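You operate a simulated robot arm through the tools that you are given. There is no shell and no other tool. Be economical: measure what you need, move in short steps, check, and stop when the job is done.

Carry out the task below with a simulated robot arm. There is one attempt and no reset: what you move stays moved.

Task
Press the blue push button three times.

The check looks at the end state, three seconds after you hand in, the way a careful person would. Anything else that was tipped, shoved, dropped, spilled or broken makes it a failure.

Robot
A 6-joint arm with a two-finger parallel gripper on a trunk, on a base that drives. Base frame: it is fixed to the floor where the robot stands at the start and does not move with it; the origin is under the middle of the robot, x ahead of it, y to its left, z up. Lengths are in mm, angles in degrees, forces in N, time in s.
With the tool pointing down near the work surface it reaches from about 320 to 700 mm from the robot's upright axis, wherever it stands. Its first joint turns from -166.0 to 166.0 degrees. Places, roughly: blue push button [500, 0, 600]. Payload 4.1 kg.
Tool frame: the origin (TCP) lies between the finger pads and is the grasp point; the fingertips stand 23 mm ahead of it; z points along the fingers, y is the line along which they close. The gripper opens to 94 mm. The fingers are 38 mm wide and 10 mm thick; the gripper's body (54 by 96 mm) begins 39 mm behind the TCP.
Orientation is that of the tool frame in the base frame, as [roll, pitch, yaw] about the fixed x, y, z axes, in that order (R = Rz(yaw) Ry(pitch) Rx(roll)). With the fingers straight down and closing along the base's y, the tool's x points along the base's -x, its y along +y and its z along -z.

Tools
- The arm moves only by the tool send_rows. Its argument "commands" is a list of rows, each an object (a shift or turn left out is 0, a gripper value left out holds the last) with "jaw": the gripper command, from -1 (shut) to 1 (fully open), values between in proportion; "delta_pos": the shift along the tool's x, y, z in m, a list of three; "dr": the turn, a rotation vector about the tool's x, y, z in degrees, a list of three. In form: [{"jaw": jaw, "delta_pos": [x, y, z], "dr": [ax, ay, az]}, ...]. A call has 1 to 20 rows; each row shifts and turns the commanded pose from where the row before left it, along the tool's axes as they then stand. Each row takes 0.2 s and may step no farther than 50 mm and 8.6 degrees from the row before; otherwise, or with a gripper value out of range, the whole call is refused. A pose out of reach is approached as far as the arm can. The call stops where the force on the tool passes 40 N (or 10 N more than at its start, if that is more) or the arm is blocked; 0.2 s more then pass. Each finger travels about 45 mm/s and halts on what it meets, pressing with about 26 N; the grip force reading is that of the motor and also rises with nothing between the fingers. The clock runs only during rows and for 0.2 s after the last one: add rows that do not move to give the fingers time. The reply holds the time, the measured pose of the TCP, the force on the tool along the base axes, the opening and the grip force, in the units named above and with some noise.
- Cameras (640 x 400 px; columns grow to the right, rows downward): "scene" is now at [9.3, 141.4, 1299.7]; the picture's right is [-0.33, -0.94, 0.00], its down [-0.76, 0.27, -0.59] and it looks along [0.56, -0.19, -0.81] (base axes); focal length 279 px, centre (320, 200). "wrist" rides on the gripper at [86, 16, -74] in the tool frame; the picture's right is [-0.18, 0.98, 0.00], its down [-0.58, -0.11, -0.81] and it looks along [-0.79, -0.15, 0.59] (tool axes); focal length 243 px, centre (320, 200). There is no depth. A picture from a camera that has moved, and an enlarged one, comes with that camera's place and axes in the base frame and with its lens.
- capture(camera): a new picture of that camera. The clock stands still meanwhile.
- lift_body(by): slides the trunk up (or, below 0, down) by that many mm; the arm and the scene camera ride with it, the base frame stays. It gives what a move gives, with no picture.
- drive_base(legs): drives the robot by 1 to 6 legs, each [ahead, turn to the left] in mm and degrees, along the robot's own axes; the way and the turn of a leg run together, so that a leg with both is an arc; at most 1500 mm and 180 degrees a leg. The arm and the cameras ride along, it lands a little off, and it stops where it bumps. It gives what a move gives.
- head_to(pan, tilt): turns the head with the scene camera to pan (to the left, within 155 degrees either way) and tilt (down, from -29 to 69), counted from straight ahead of the robot. It gives what a move gives.
- zoom(camera, box): a new picture of the part [left, top, right, bottom] of that camera's present view, enlarged. The clock stands still meanwhile.
- sign_off(): hands the job in; it is judged then, once.

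Go step by step. Nothing tells you exact positions but the pictures and the camera data: compare them with the known pose of the tool, close in by small moves and look again before you grip or let go. The budget is 120 turns and 98 pictures, counting those below and the enlarged ones. Unless the task says otherwise, let go and move clear before handing in, and close with one line.

The tools are called after ">>>" by a JSON object that holds its "fn" and its "kwargs". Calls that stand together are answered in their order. send_rows: Moves the arm, as the interface text tells. Its arguments: {"type":"object","properties":{"commands":{"type":"array"}},"required":["commands"]} The other tools are called the same way: lift_body (by) slides the trunk up or down; drive_base (legs) drives the base; head_to (pan, tilt) turns the head that bears the scene camera; capture (camera) takes a picture; zoom (camera, box) takes an enlarged picture of a part of a camera's view; sign_off () hands the job in.

At the start:

```text
time: 0.0
tool_pos: [429.4, -14.1, 787.9]
tcp_rot: [180.0, -0.1, 180.0]
ft_force: [0.6, 0.3, 0.0]
finger_gap: 93.9
finger_force: 0.0
trunk travel left (down, up): [-275.0, 315.0]
robot x, y, heading: [0.1, 1.2, -0.2]
head pan, tilt: [-19.3, 54.0]
```

scene: 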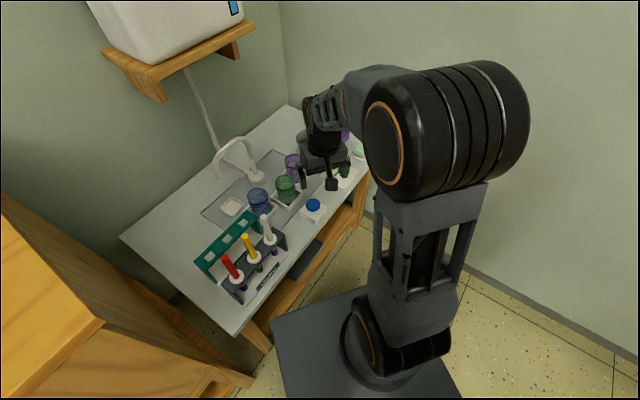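
wrist: 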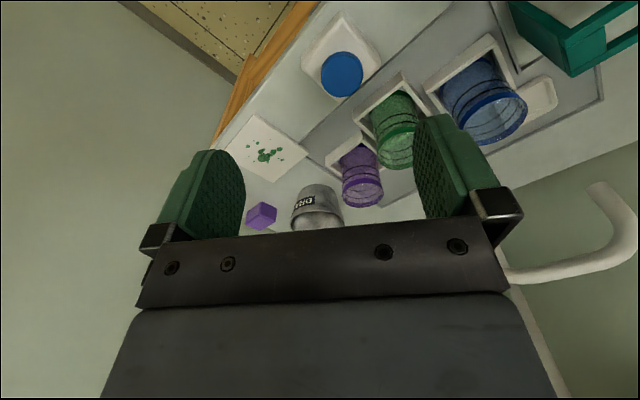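

The blue button shows in both views, and triangulating puts it near [468, 4, 615]. I'll look closer before moving.

>>> {"fn": "zoom", "kwargs": {"camera": "wrist", "box": [260, 0, 420, 100]}}

>>> {"fn": "zoom", "kwargs": {"camera": "scene", "box": [240, 150, 400, 250]}}

```text
4.00 times, centred on (340, 50) of wrist
camera zoom: at [343.7, 2.2, 861.7], right [0.18, 0.98, 0.0], down [0.58, -0.11, 0.81], along [0.79, -0.15, -0.59], focal length 970 px, centre (240, 800)
```

zoom: 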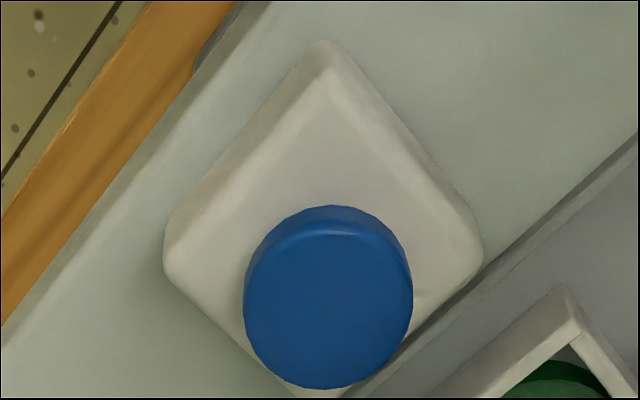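

```text
4.00 times, centred on (320, 200) of scene
camera zoom: at [9.3, 141.4, 1299.7], right [-0.33, -0.94, 0.0], down [-0.76, 0.27, -0.59], along [0.56, -0.19, -0.81], focal length 1116 px, centre (320, 200)
```

zoom: 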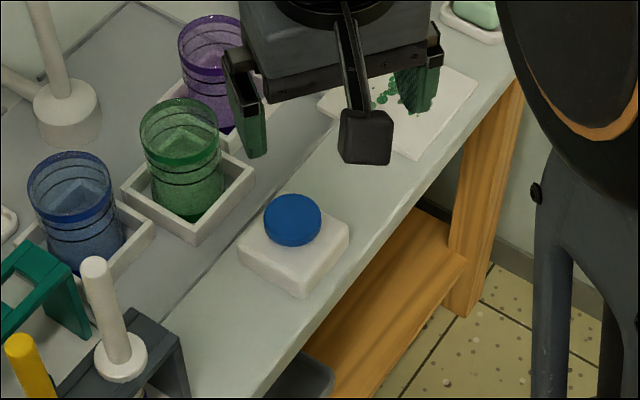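

The button is a roughly 41 mm cap on a square white base. I'll shut the fingers, go above it and check the alignment.

>>> {"fn": "send_rows", "kwargs": {"commands": [{"jaw": -1, "delta_pos": [-0.036, 0.015, 0]}, {"jaw": -1}, {"jaw": -1}, {"jaw": -1}, {"jaw": -1}, {"jaw": -1}, {"jaw": -1, "delta_pos": [0, 0, 0.035]}, {"jaw": -1, "delta_pos": [0, 0, 0.035]}, {"jaw": -1}]}}

>>> {"fn": "capture", "kwargs": {"camera": "wrist"}}

>>> {"fn": "zoom", "kwargs": {"camera": "scene", "box": [240, 150, 400, 250]}}

```text
time: 2.0
tool_pos: [467.4, 1.8, 717.4]
tcp_rot: [-180.0, 0.1, 179.9]
ft_force: [-0.5, -0.2, 0.2]
finger_gap: 0.0
finger_force: 26.0
trunk travel left (down, up): [-275.0, 315.0]
robot x, y, heading: [-1.8, 2.3, -0.0]
head pan, tilt: [-19.3, 54.0]
```

```text
93 pictures are left
camera wrist: at [380.2, 17.5, 792.4], right [0.18, 0.98, 0.0], down [0.58, -0.11, 0.81], along [0.79, -0.15, -0.59], focal length 243 px, centre (320, 200)
```

wrist: 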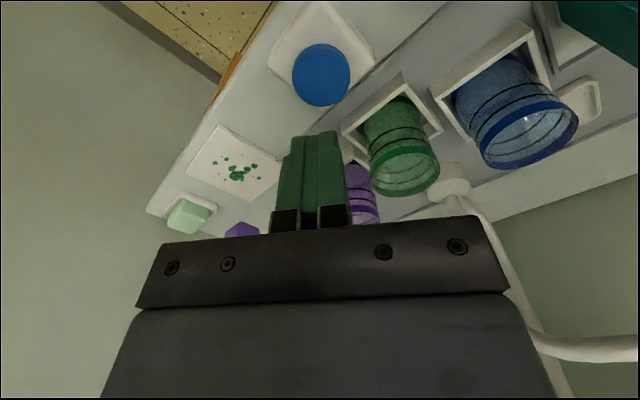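

```text
4.00 times, centred on (320, 200) of scene
camera zoom: at [9.5, 141.4, 1299.7], right [-0.33, -0.94, 0.0], down [-0.76, 0.27, -0.59], along [0.56, -0.19, -0.81], focal length 1116 px, centre (320, 200)
```

zoom: 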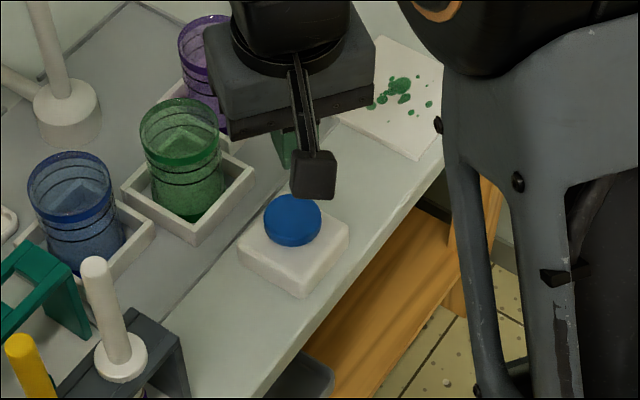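

The TCP is nearly above the button, with the cap near [466, 1]. I'll come down 42 mm and look again.

>>> {"fn": "send_rows", "kwargs": {"commands": [{"delta_pos": [0, 0, 0.021]}, {"delta_pos": [0, 0, 0.021]}, {}]}}

>>> {"fn": "capture", "kwargs": {"camera": "wrist"}}

>>> {"fn": "zoom", "kwargs": {"camera": "scene", "box": [240, 150, 400, 250]}}

```text
time: 2.8
tool_pos: [466.0, 1.1, 674.9]
tcp_rot: [180.0, 0.1, 179.9]
ft_force: [0.6, 0.1, -0.2]
finger_gap: 0.0
finger_force: 25.9
trunk travel left (down, up): [-275.0, 315.0]
robot x, y, heading: [-1.6, -0.7, 0.2]
head pan, tilt: [-19.3, 54.0]
```

```text
91 pictures are left
camera wrist: at [380.0, 17.3, 750.1], right [0.18, 0.98, 0.0], down [0.58, -0.11, 0.81], along [0.79, -0.15, -0.59], focal length 243 px, centre (320, 200)
```

wrist: 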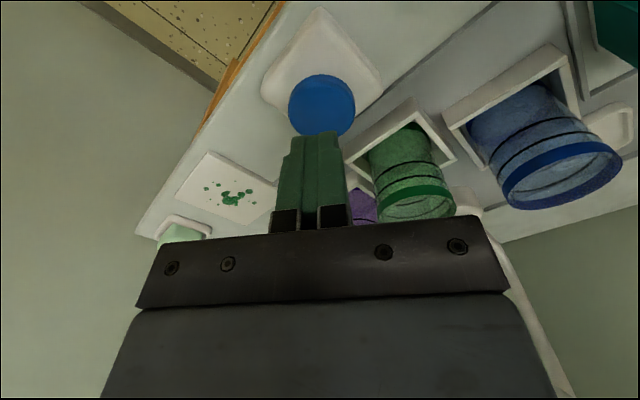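

```text
4.00 times, centred on (320, 200) of scene
camera zoom: at [9.4, 141.4, 1299.7], right [-0.33, -0.94, 0.0], down [-0.76, 0.27, -0.59], along [0.56, -0.19, -0.81], focal length 1116 px, centre (320, 200)
```

zoom: 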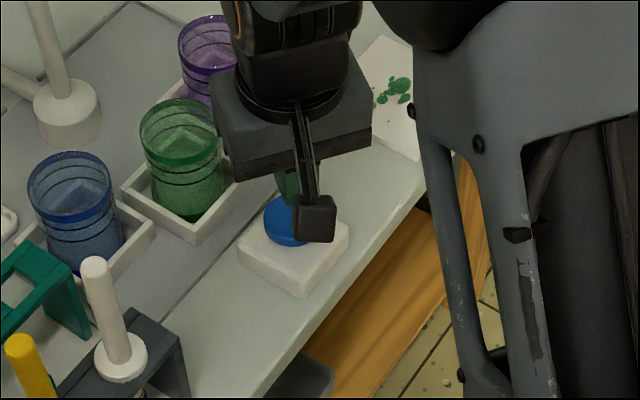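

The fingers are lined up over the cap. Next comes a slow press in small steps, watching the force.

>>> {"fn": "send_rows", "kwargs": {"commands": [{"delta_pos": [0, 0, 0.008]}, {"delta_pos": [0, 0, 0.006]}, {"delta_pos": [0, 0, 0.003]}, {"delta_pos": [0, 0, 0.003]}, {"delta_pos": [0, 0, 0.002]}, {}]}}

>>> {"fn": "capture", "kwargs": {"camera": "wrist"}}

>>> {"fn": "zoom", "kwargs": {"camera": "scene", "box": [280, 175, 360, 225]}}

```text
time: 4.2
tool_pos: [466.4, 1.6, 653.5]
tcp_rot: [-179.9, 0.0, 180.0]
ft_force: [-0.4, -0.1, 0.5]
finger_gap: 0.0
finger_force: 26.1
trunk travel left (down, up): [-275.0, 315.0]
robot x, y, heading: [-0.6, 0.9, 0.4]
head pan, tilt: [-19.3, 54.0]
```

```text
89 pictures are left
camera wrist: at [379.5, 17.3, 728.0], right [0.18, 0.98, 0.0], down [0.58, -0.11, 0.81], along [0.79, -0.15, -0.59], focal length 243 px, centre (320, 200)
```

wrist: 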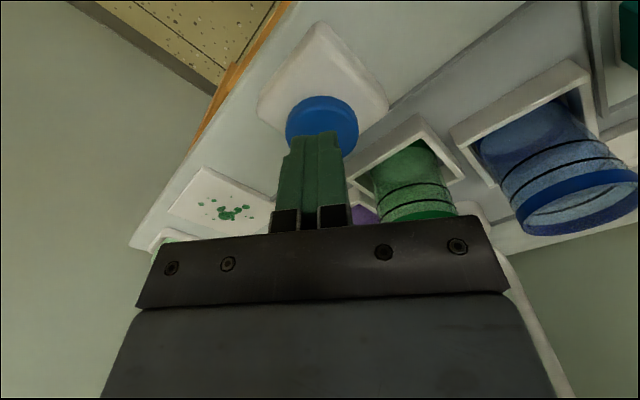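

```text
8.00 times, centred on (320, 200) of scene
camera zoom: at [9.3, 141.4, 1299.7], right [-0.33, -0.94, 0.0], down [-0.76, 0.27, -0.59], along [0.56, -0.19, -0.81], focal length 2232 px, centre (320, 200)
```

zoom: 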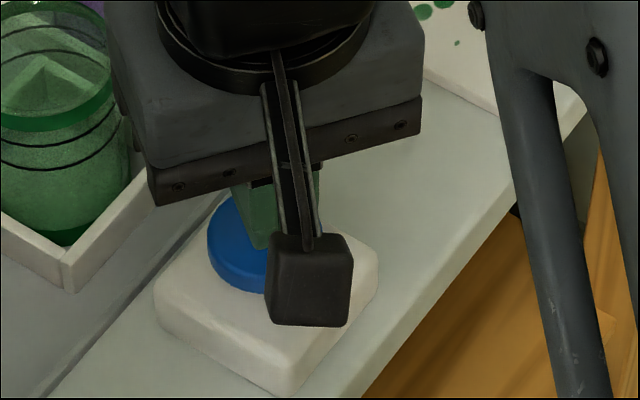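

The fingertips stand just above the cap with no contact yet. I continue down in 1.5 mm steps.

>>> {"fn": "send_rows", "kwargs": {"commands": [{"delta_pos": [0, 0, 0.0015]}, {"delta_pos": [0, 0, 0.0015]}, {"delta_pos": [0, 0, 0.0015]}, {"delta_pos": [0, 0, 0.0015]}, {}]}}

```text
time: 5.4
tool_pos: [464.5, -0.3, 646.0]
tcp_rot: [-180.0, 0.0, -179.9]
ft_force: [0.2, -0.1, -0.4]
finger_gap: 0.2
finger_force: 26.1
trunk travel left (down, up): [-275.0, 315.0]
robot x, y, heading: [-0.7, 1.2, 0.1]
head pan, tilt: [-19.3, 54.0]
```

Still no contact, with the tips at about z = 624. I keep going down.

>>> {"fn": "send_rows", "kwargs": {"commands": [{"delta_pos": [0, 0, 0.0015]}, {"delta_pos": [0, 0, 0.0015]}, {}]}}

>>> {"fn": "capture", "kwargs": {"camera": "wrist"}}

```text
time: 6.2
tool_pos: [464.4, 1.0, 643.1]
tcp_rot: [180.0, -0.1, -179.9]
ft_force: [-1.3, -0.1, -0.4]
finger_gap: 0.1
finger_force: 25.8
trunk travel left (down, up): [-275.0, 315.0]
robot x, y, heading: [1.3, -0.7, 0.1]
head pan, tilt: [-19.3, 54.0]
```

```text
87 pictures are left
camera wrist: at [379.6, 17.3, 718.8], right [0.18, 0.98, 0.0], down [0.58, -0.11, 0.81], along [0.79, -0.15, -0.59], focal length 243 px, centre (320, 200)
```

wrist: 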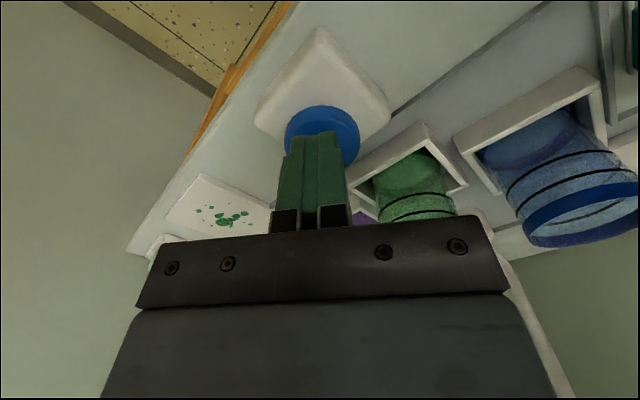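

The tips sit centred on the cap and look very close. I go on down, 1.5 mm per row.

>>> {"fn": "send_rows", "kwargs": {"commands": [{"delta_pos": [0, 0, 0.0015]}, {"delta_pos": [0, 0, 0.0015]}, {}]}}

```text
time: 7.0
tool_pos: [466.3, 1.8, 641.4]
tcp_rot: [180.0, 0.1, 179.9]
ft_force: [1.2, 0.1, -0.9]
finger_gap: 0.2
finger_force: 26.3
trunk travel left (down, up): [-275.0, 315.0]
robot x, y, heading: [-3.2, 0.7, -0.1]
head pan, tilt: [-19.3, 54.0]
```

>>> {"fn": "send_rows", "kwargs": {"commands": [{"delta_pos": [0, 0, 0.0015]}, {"delta_pos": [0, 0, 0.0015]}, {}]}}

```text
time: 7.8
tool_pos: [465.2, 0.9, 637.6]
tcp_rot: [180.0, 0.0, -180.0]
ft_force: [-0.6, 0.3, -0.6]
finger_gap: 0.1
finger_force: 25.8
trunk travel left (down, up): [-275.0, 315.0]
robot x, y, heading: [-0.4, -3.3, 0.4]
head pan, tilt: [-19.3, 54.0]
```

Still no force, with the tips at about z = 615. I'll look closely, then step further.

>>> {"fn": "zoom", "kwargs": {"camera": "wrist", "box": [240, 80, 400, 180]}}

>>> {"fn": "zoom", "kwargs": {"camera": "scene", "box": [280, 175, 360, 225]}}

```text
4.00 times, centred on (320, 130) of wrist
camera zoom: at [379.5, 17.4, 712.9], right [0.18, 0.98, 0.0], down [0.58, -0.11, 0.81], along [0.79, -0.15, -0.59], focal length 970 px, centre (320, 480)
```

zoom: 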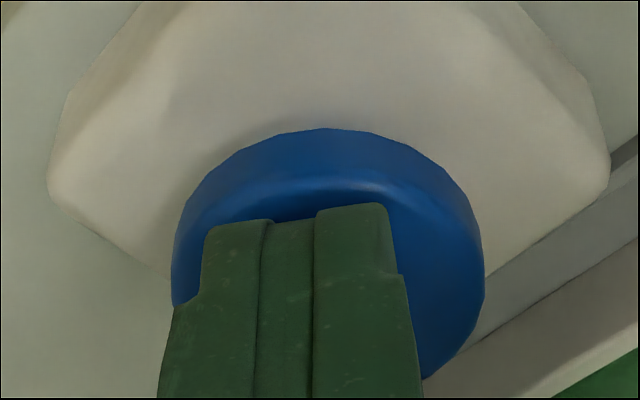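

```text
8.00 times, centred on (320, 200) of scene
camera zoom: at [9.3, 141.4, 1299.7], right [-0.33, -0.94, 0.0], down [-0.76, 0.27, -0.59], along [0.56, -0.19, -0.81], focal length 2232 px, centre (320, 200)
```

zoom: 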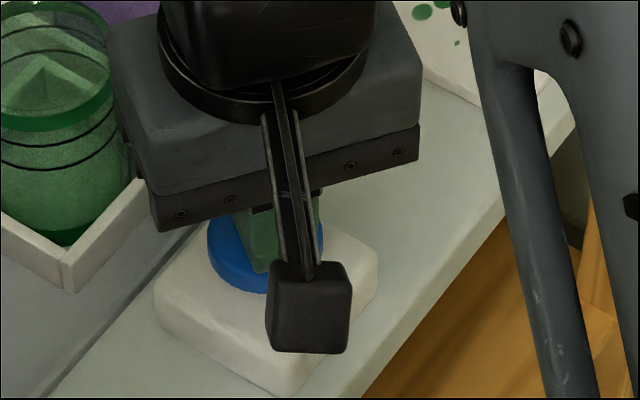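

The tips are well aligned on the cap and almost touching. I go on down.

>>> {"fn": "send_rows", "kwargs": {"commands": [{"delta_pos": [0, 0, 0.0015]}, {"delta_pos": [0, 0, 0.0015]}, {}]}}

```text
time: 8.6
tool_pos: [465.6, 0.5, 634.6]
tcp_rot: [179.9, 0.0, -180.0]
ft_force: [-1.0, -0.6, 2.1]
finger_gap: 0.0
finger_force: 25.8
trunk travel left (down, up): [-275.0, 315.0]
robot x, y, heading: [0.6, -2.5, 0.2]
head pan, tilt: [-19.3, 54.0]
```

There is about 2 N of upward force, so contact has probably begun. I press on in 1 mm steps.

>>> {"fn": "send_rows", "kwargs": {"commands": [{"delta_pos": [0, 0, 0.001]}, {"delta_pos": [0, 0, 0.001]}, {}]}}

```text
time: 9.4
tool_pos: [467.2, 1.9, 633.5]
tcp_rot: [-180.0, 0.1, 180.0]
ft_force: [-1.0, 1.1, 2.8]
finger_gap: 0.2
finger_force: 25.5
trunk travel left (down, up): [-275.0, 315.0]
robot x, y, heading: [-2.6, 1.0, -0.1]
head pan, tilt: [-19.3, 54.0]
```

>>> {"fn": "send_rows", "kwargs": {"commands": [{"delta_pos": [0, 0, 0.001]}, {"delta_pos": [0, 0, 0.001]}, {}]}}

>>> {"fn": "zoom", "kwargs": {"camera": "wrist", "box": [240, 80, 400, 180]}}

```text
time: 10.2
tool_pos: [465.6, 1.0, 631.6]
tcp_rot: [179.9, -0.1, 180.0]
ft_force: [0.2, 1.6, 2.4]
finger_gap: 0.1
finger_force: 25.9
trunk travel left (down, up): [-275.0, 315.0]
robot x, y, heading: [-2.8, -1.0, -0.2]
head pan, tilt: [-19.3, 54.0]
```

```text
4.00 times, centred on (320, 130) of wrist
camera zoom: at [379.7, 17.3, 706.0], right [0.18, 0.98, 0.0], down [0.58, -0.11, 0.81], along [0.79, -0.15, -0.59], focal length 970 px, centre (320, 480)
```

zoom: 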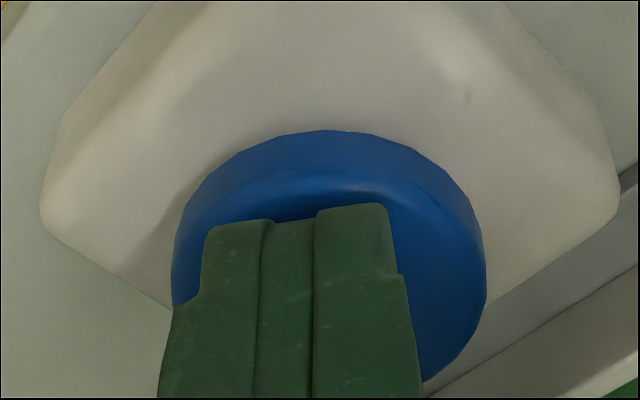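

The cap now moves down with the fingers, so this is a real press. I continue to the end stop.

>>> {"fn": "send_rows", "kwargs": {"commands": [{"delta_pos": [0, 0, 0.001]}, {"delta_pos": [0, 0, 0.001]}, {"delta_pos": [0, 0, 0.001]}, {}]}}

```text
time: 11.2
tool_pos: [465.4, 1.2, 627.6]
tcp_rot: [-180.0, 0.0, -179.9]
ft_force: [0.2, -0.8, 4.3]
finger_gap: 0.1
finger_force: 26.1
trunk travel left (down, up): [-275.0, 315.0]
robot x, y, heading: [-0.0, -0.2, -0.3]
head pan, tilt: [-19.3, 54.0]
```

>>> {"fn": "send_rows", "kwargs": {"commands": [{"delta_pos": [0, 0, 0.001]}, {"delta_pos": [0, 0, 0.001]}, {}]}}

>>> {"fn": "zoom", "kwargs": {"camera": "wrist", "box": [240, 80, 400, 180]}}

```text
time: 12.0
tool_pos: [466.0, 0.7, 624.6]
tcp_rot: [179.9, 0.0, -179.9]
ft_force: [-1.2, 0.3, 6.0]
finger_gap: 0.0
finger_force: 25.9
trunk travel left (down, up): [-275.0, 315.0]
robot x, y, heading: [-0.3, 2.4, -0.1]
head pan, tilt: [-19.3, 54.0]
```

```text
4.00 times, centred on (320, 130) of wrist
camera zoom: at [379.7, 17.3, 701.0], right [0.18, 0.98, 0.0], down [0.58, -0.11, 0.81], along [0.79, -0.15, -0.59], focal length 970 px, centre (320, 480)
```

zoom: 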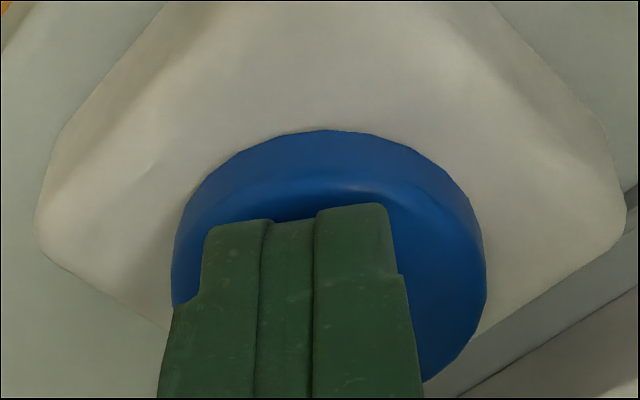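

The cap keeps sinking, with the force rising gently to 6 N. I continue toward the stop.

>>> {"fn": "send_rows", "kwargs": {"commands": [{"delta_pos": [0, 0, 0.001]}, {"delta_pos": [0, 0, 0.001]}, {}]}}

```text
time: 12.8
tool_pos: [464.8, 1.5, 624.5]
tcp_rot: [-180.0, 0.2, -180.0]
ft_force: [-3.1, 1.6, 20.6]
finger_gap: 0.0
finger_force: 25.8
trunk travel left (down, up): [-275.0, 315.0]
robot x, y, heading: [-2.9, 0.5, -0.2]
head pan, tilt: [-19.3, 54.0]
```

The force jumped to 20 N, so the button is at its stop and that is press one. I'll lift clear and check that it comes back up.

>>> {"fn": "send_rows", "kwargs": {"commands": [{"delta_pos": [0, 0, -0.005]}, {"delta_pos": [0, 0, -0.005]}, {"delta_pos": [0, 0, -0.01]}, {"delta_pos": [0, 0, -0.01]}, {}, {}]}}

>>> {"fn": "zoom", "kwargs": {"camera": "wrist", "box": [240, 50, 400, 150]}}

>>> {"fn": "zoom", "kwargs": {"camera": "scene", "box": [280, 175, 360, 225]}}

```text
time: 14.2
tool_pos: [466.0, 1.5, 654.7]
tcp_rot: [-179.9, 0.0, 180.0]
ft_force: [0.8, -0.9, -0.1]
finger_gap: 0.1
finger_force: 26.1
trunk travel left (down, up): [-275.0, 315.0]
robot x, y, heading: [0.1, -0.6, -0.1]
head pan, tilt: [-19.3, 54.0]
```

```text
4.00 times, centred on (320, 100) of wrist
camera zoom: at [379.1, 16.9, 729.4], right [0.18, 0.98, 0.0], down [0.58, -0.11, 0.81], along [0.79, -0.15, -0.59], focal length 970 px, centre (320, 600)
```

zoom: 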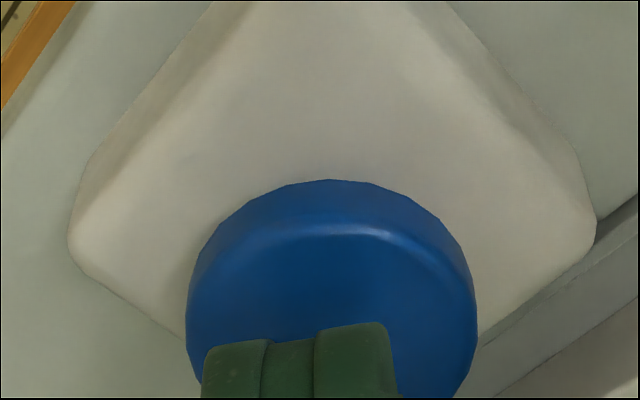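

```text
8.00 times, centred on (320, 200) of scene
camera zoom: at [9.3, 141.4, 1299.7], right [-0.33, -0.94, 0.0], down [-0.76, 0.27, -0.59], along [0.56, -0.2, -0.81], focal length 2232 px, centre (320, 200)
```

zoom: 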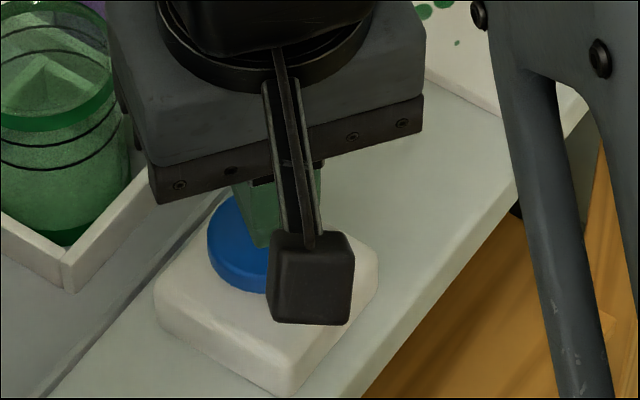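

The cap sprang back and the base hasn't moved. Second press: the same path down to the stop, then back up.

>>> {"fn": "send_rows", "kwargs": {"commands": [{"delta_pos": [0, 0, 0.008]}, {"delta_pos": [0, 0, 0.006]}, {"delta_pos": [0, 0, 0.004]}, {"delta_pos": [0, 0, 0.002]}, {"delta_pos": [0, 0, 0.002]}, {"delta_pos": [0, 0, 0.002]}, {"delta_pos": [0, 0, 0.002]}, {"delta_pos": [0, 0, 0.001]}, {"delta_pos": [0, 0, 0.001]}, {"delta_pos": [0, 0, 0.001]}, {"delta_pos": [0, 0, 0.001]}, {}]}}

```text
time: 16.8
tool_pos: [465.6, 1.8, 623.9]
tcp_rot: [180.0, 0.2, -179.9]
ft_force: [-0.2, 0.1, 18.7]
finger_gap: 0.0
finger_force: 25.9
trunk travel left (down, up): [-275.0, 315.0]
robot x, y, heading: [1.7, 0.2, -0.1]
head pan, tilt: [-19.3, 54.0]
```

The second press reached the stop at about 19 N. I'll release it and check.

>>> {"fn": "send_rows", "kwargs": {"commands": [{"delta_pos": [0, 0, -0.005]}, {"delta_pos": [0, 0, -0.005]}, {"delta_pos": [0, 0, -0.01]}, {"delta_pos": [0, 0, -0.01]}, {}, {}]}}

>>> {"fn": "zoom", "kwargs": {"camera": "wrist", "box": [240, 50, 400, 150]}}

```text
time: 18.2
tool_pos: [465.5, 2.3, 655.0]
tcp_rot: [180.0, 0.0, 180.0]
ft_force: [-0.2, 0.0, -0.1]
finger_gap: 0.0
finger_force: 26.0
trunk travel left (down, up): [-275.0, 315.0]
robot x, y, heading: [-0.6, -2.3, 0.2]
head pan, tilt: [-19.3, 54.0]
```

```text
4.00 times, centred on (320, 100) of wrist
camera zoom: at [379.4, 17.4, 729.0], right [0.18, 0.98, 0.0], down [0.58, -0.11, 0.81], along [0.79, -0.15, -0.59], focal length 970 px, centre (320, 600)
```

zoom: 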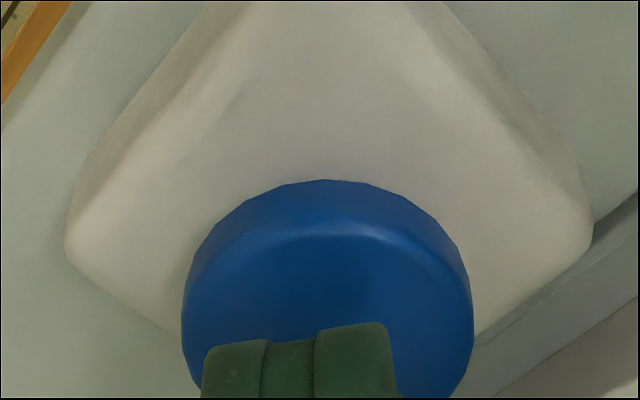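

The cap is up again and the base is in place. Third press follows.

>>> {"fn": "send_rows", "kwargs": {"commands": [{"delta_pos": [0, 0, 0.008]}, {"delta_pos": [0, 0, 0.006]}, {"delta_pos": [0, 0, 0.004]}, {"delta_pos": [0, 0, 0.002]}, {"delta_pos": [0, 0, 0.002]}, {"delta_pos": [0, 0, 0.002]}, {"delta_pos": [0, 0, 0.002]}, {"delta_pos": [0, 0, 0.001]}, {"delta_pos": [0, 0, 0.001]}, {"delta_pos": [0, 0, 0.001]}, {"delta_pos": [0, 0, 0.001]}, {}]}}

```text
time: 20.8
tool_pos: [466.1, 1.5, 624.4]
tcp_rot: [-180.0, 0.2, -180.0]
ft_force: [3.6, -2.1, 20.1]
finger_gap: 0.0
finger_force: 25.8
trunk travel left (down, up): [-275.0, 315.0]
robot x, y, heading: [3.0, 1.1, 0.2]
head pan, tilt: [-19.3, 54.0]
```

The third press reached the stop at about 20 N. I'll lift well clear and take a final look.

>>> {"fn": "send_rows", "kwargs": {"commands": [{"delta_pos": [0, 0, -0.005]}, {"delta_pos": [0, 0, -0.005]}, {"delta_pos": [0, 0, -0.02]}, {"delta_pos": [0, 0, -0.03]}, {"delta_pos": [0, 0, -0.04]}, {"delta_pos": [0, 0, -0.04]}, {}, {}]}}

>>> {"fn": "capture", "kwargs": {"camera": "wrist"}}

>>> {"fn": "capture", "kwargs": {"camera": "scene"}}

```text
time: 22.6
tool_pos: [465.2, 0.4, 765.0]
tcp_rot: [179.9, 0.0, -180.0]
ft_force: [0.1, -0.1, -0.1]
finger_gap: 0.0
finger_force: 26.0
trunk travel left (down, up): [-275.0, 315.0]
robot x, y, heading: [-3.0, 0.6, 0.0]
head pan, tilt: [-19.3, 54.0]
```

```text
79 pictures are left
camera wrist: at [378.9, 16.4, 839.0], right [0.18, 0.98, 0.0], down [0.58, -0.11, 0.81], along [0.79, -0.15, -0.59], focal length 243 px, centre (320, 200)
```

wrist: 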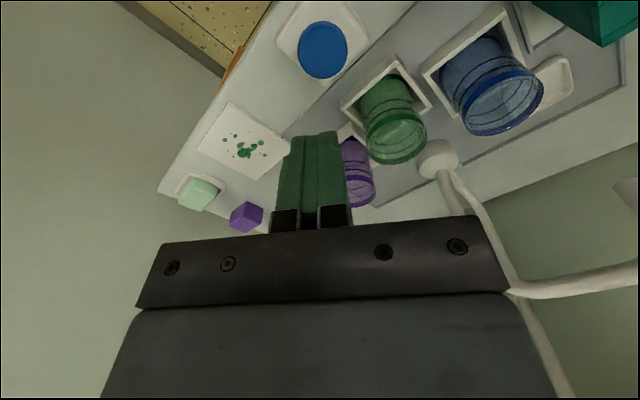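

```text
78 pictures are left
camera scene: at [9.3, 141.4, 1299.7], right [-0.33, -0.94, 0.0], down [-0.76, 0.27, -0.59], along [0.56, -0.2, -0.81], focal length 279 px, centre (320, 200)
```

scene: 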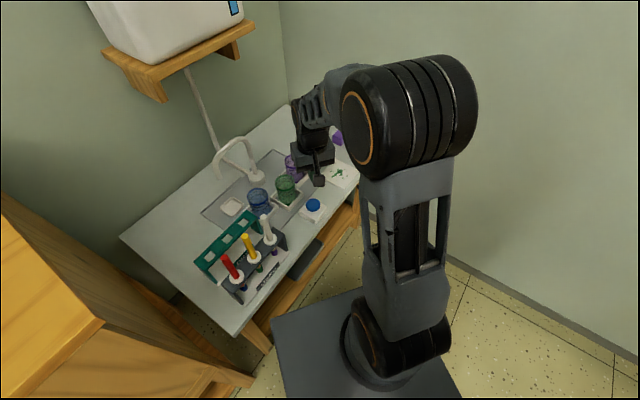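

The button is released, the arm is clear, and nothing else looks disturbed, so I'm handing in.

>>> {"fn": "sign_off", "kwargs": {}}

```text
The job is handed in.
```

I pressed the blue push button to its stop three times, letting it up after each press; the arm is clear and nothing else looks moved.
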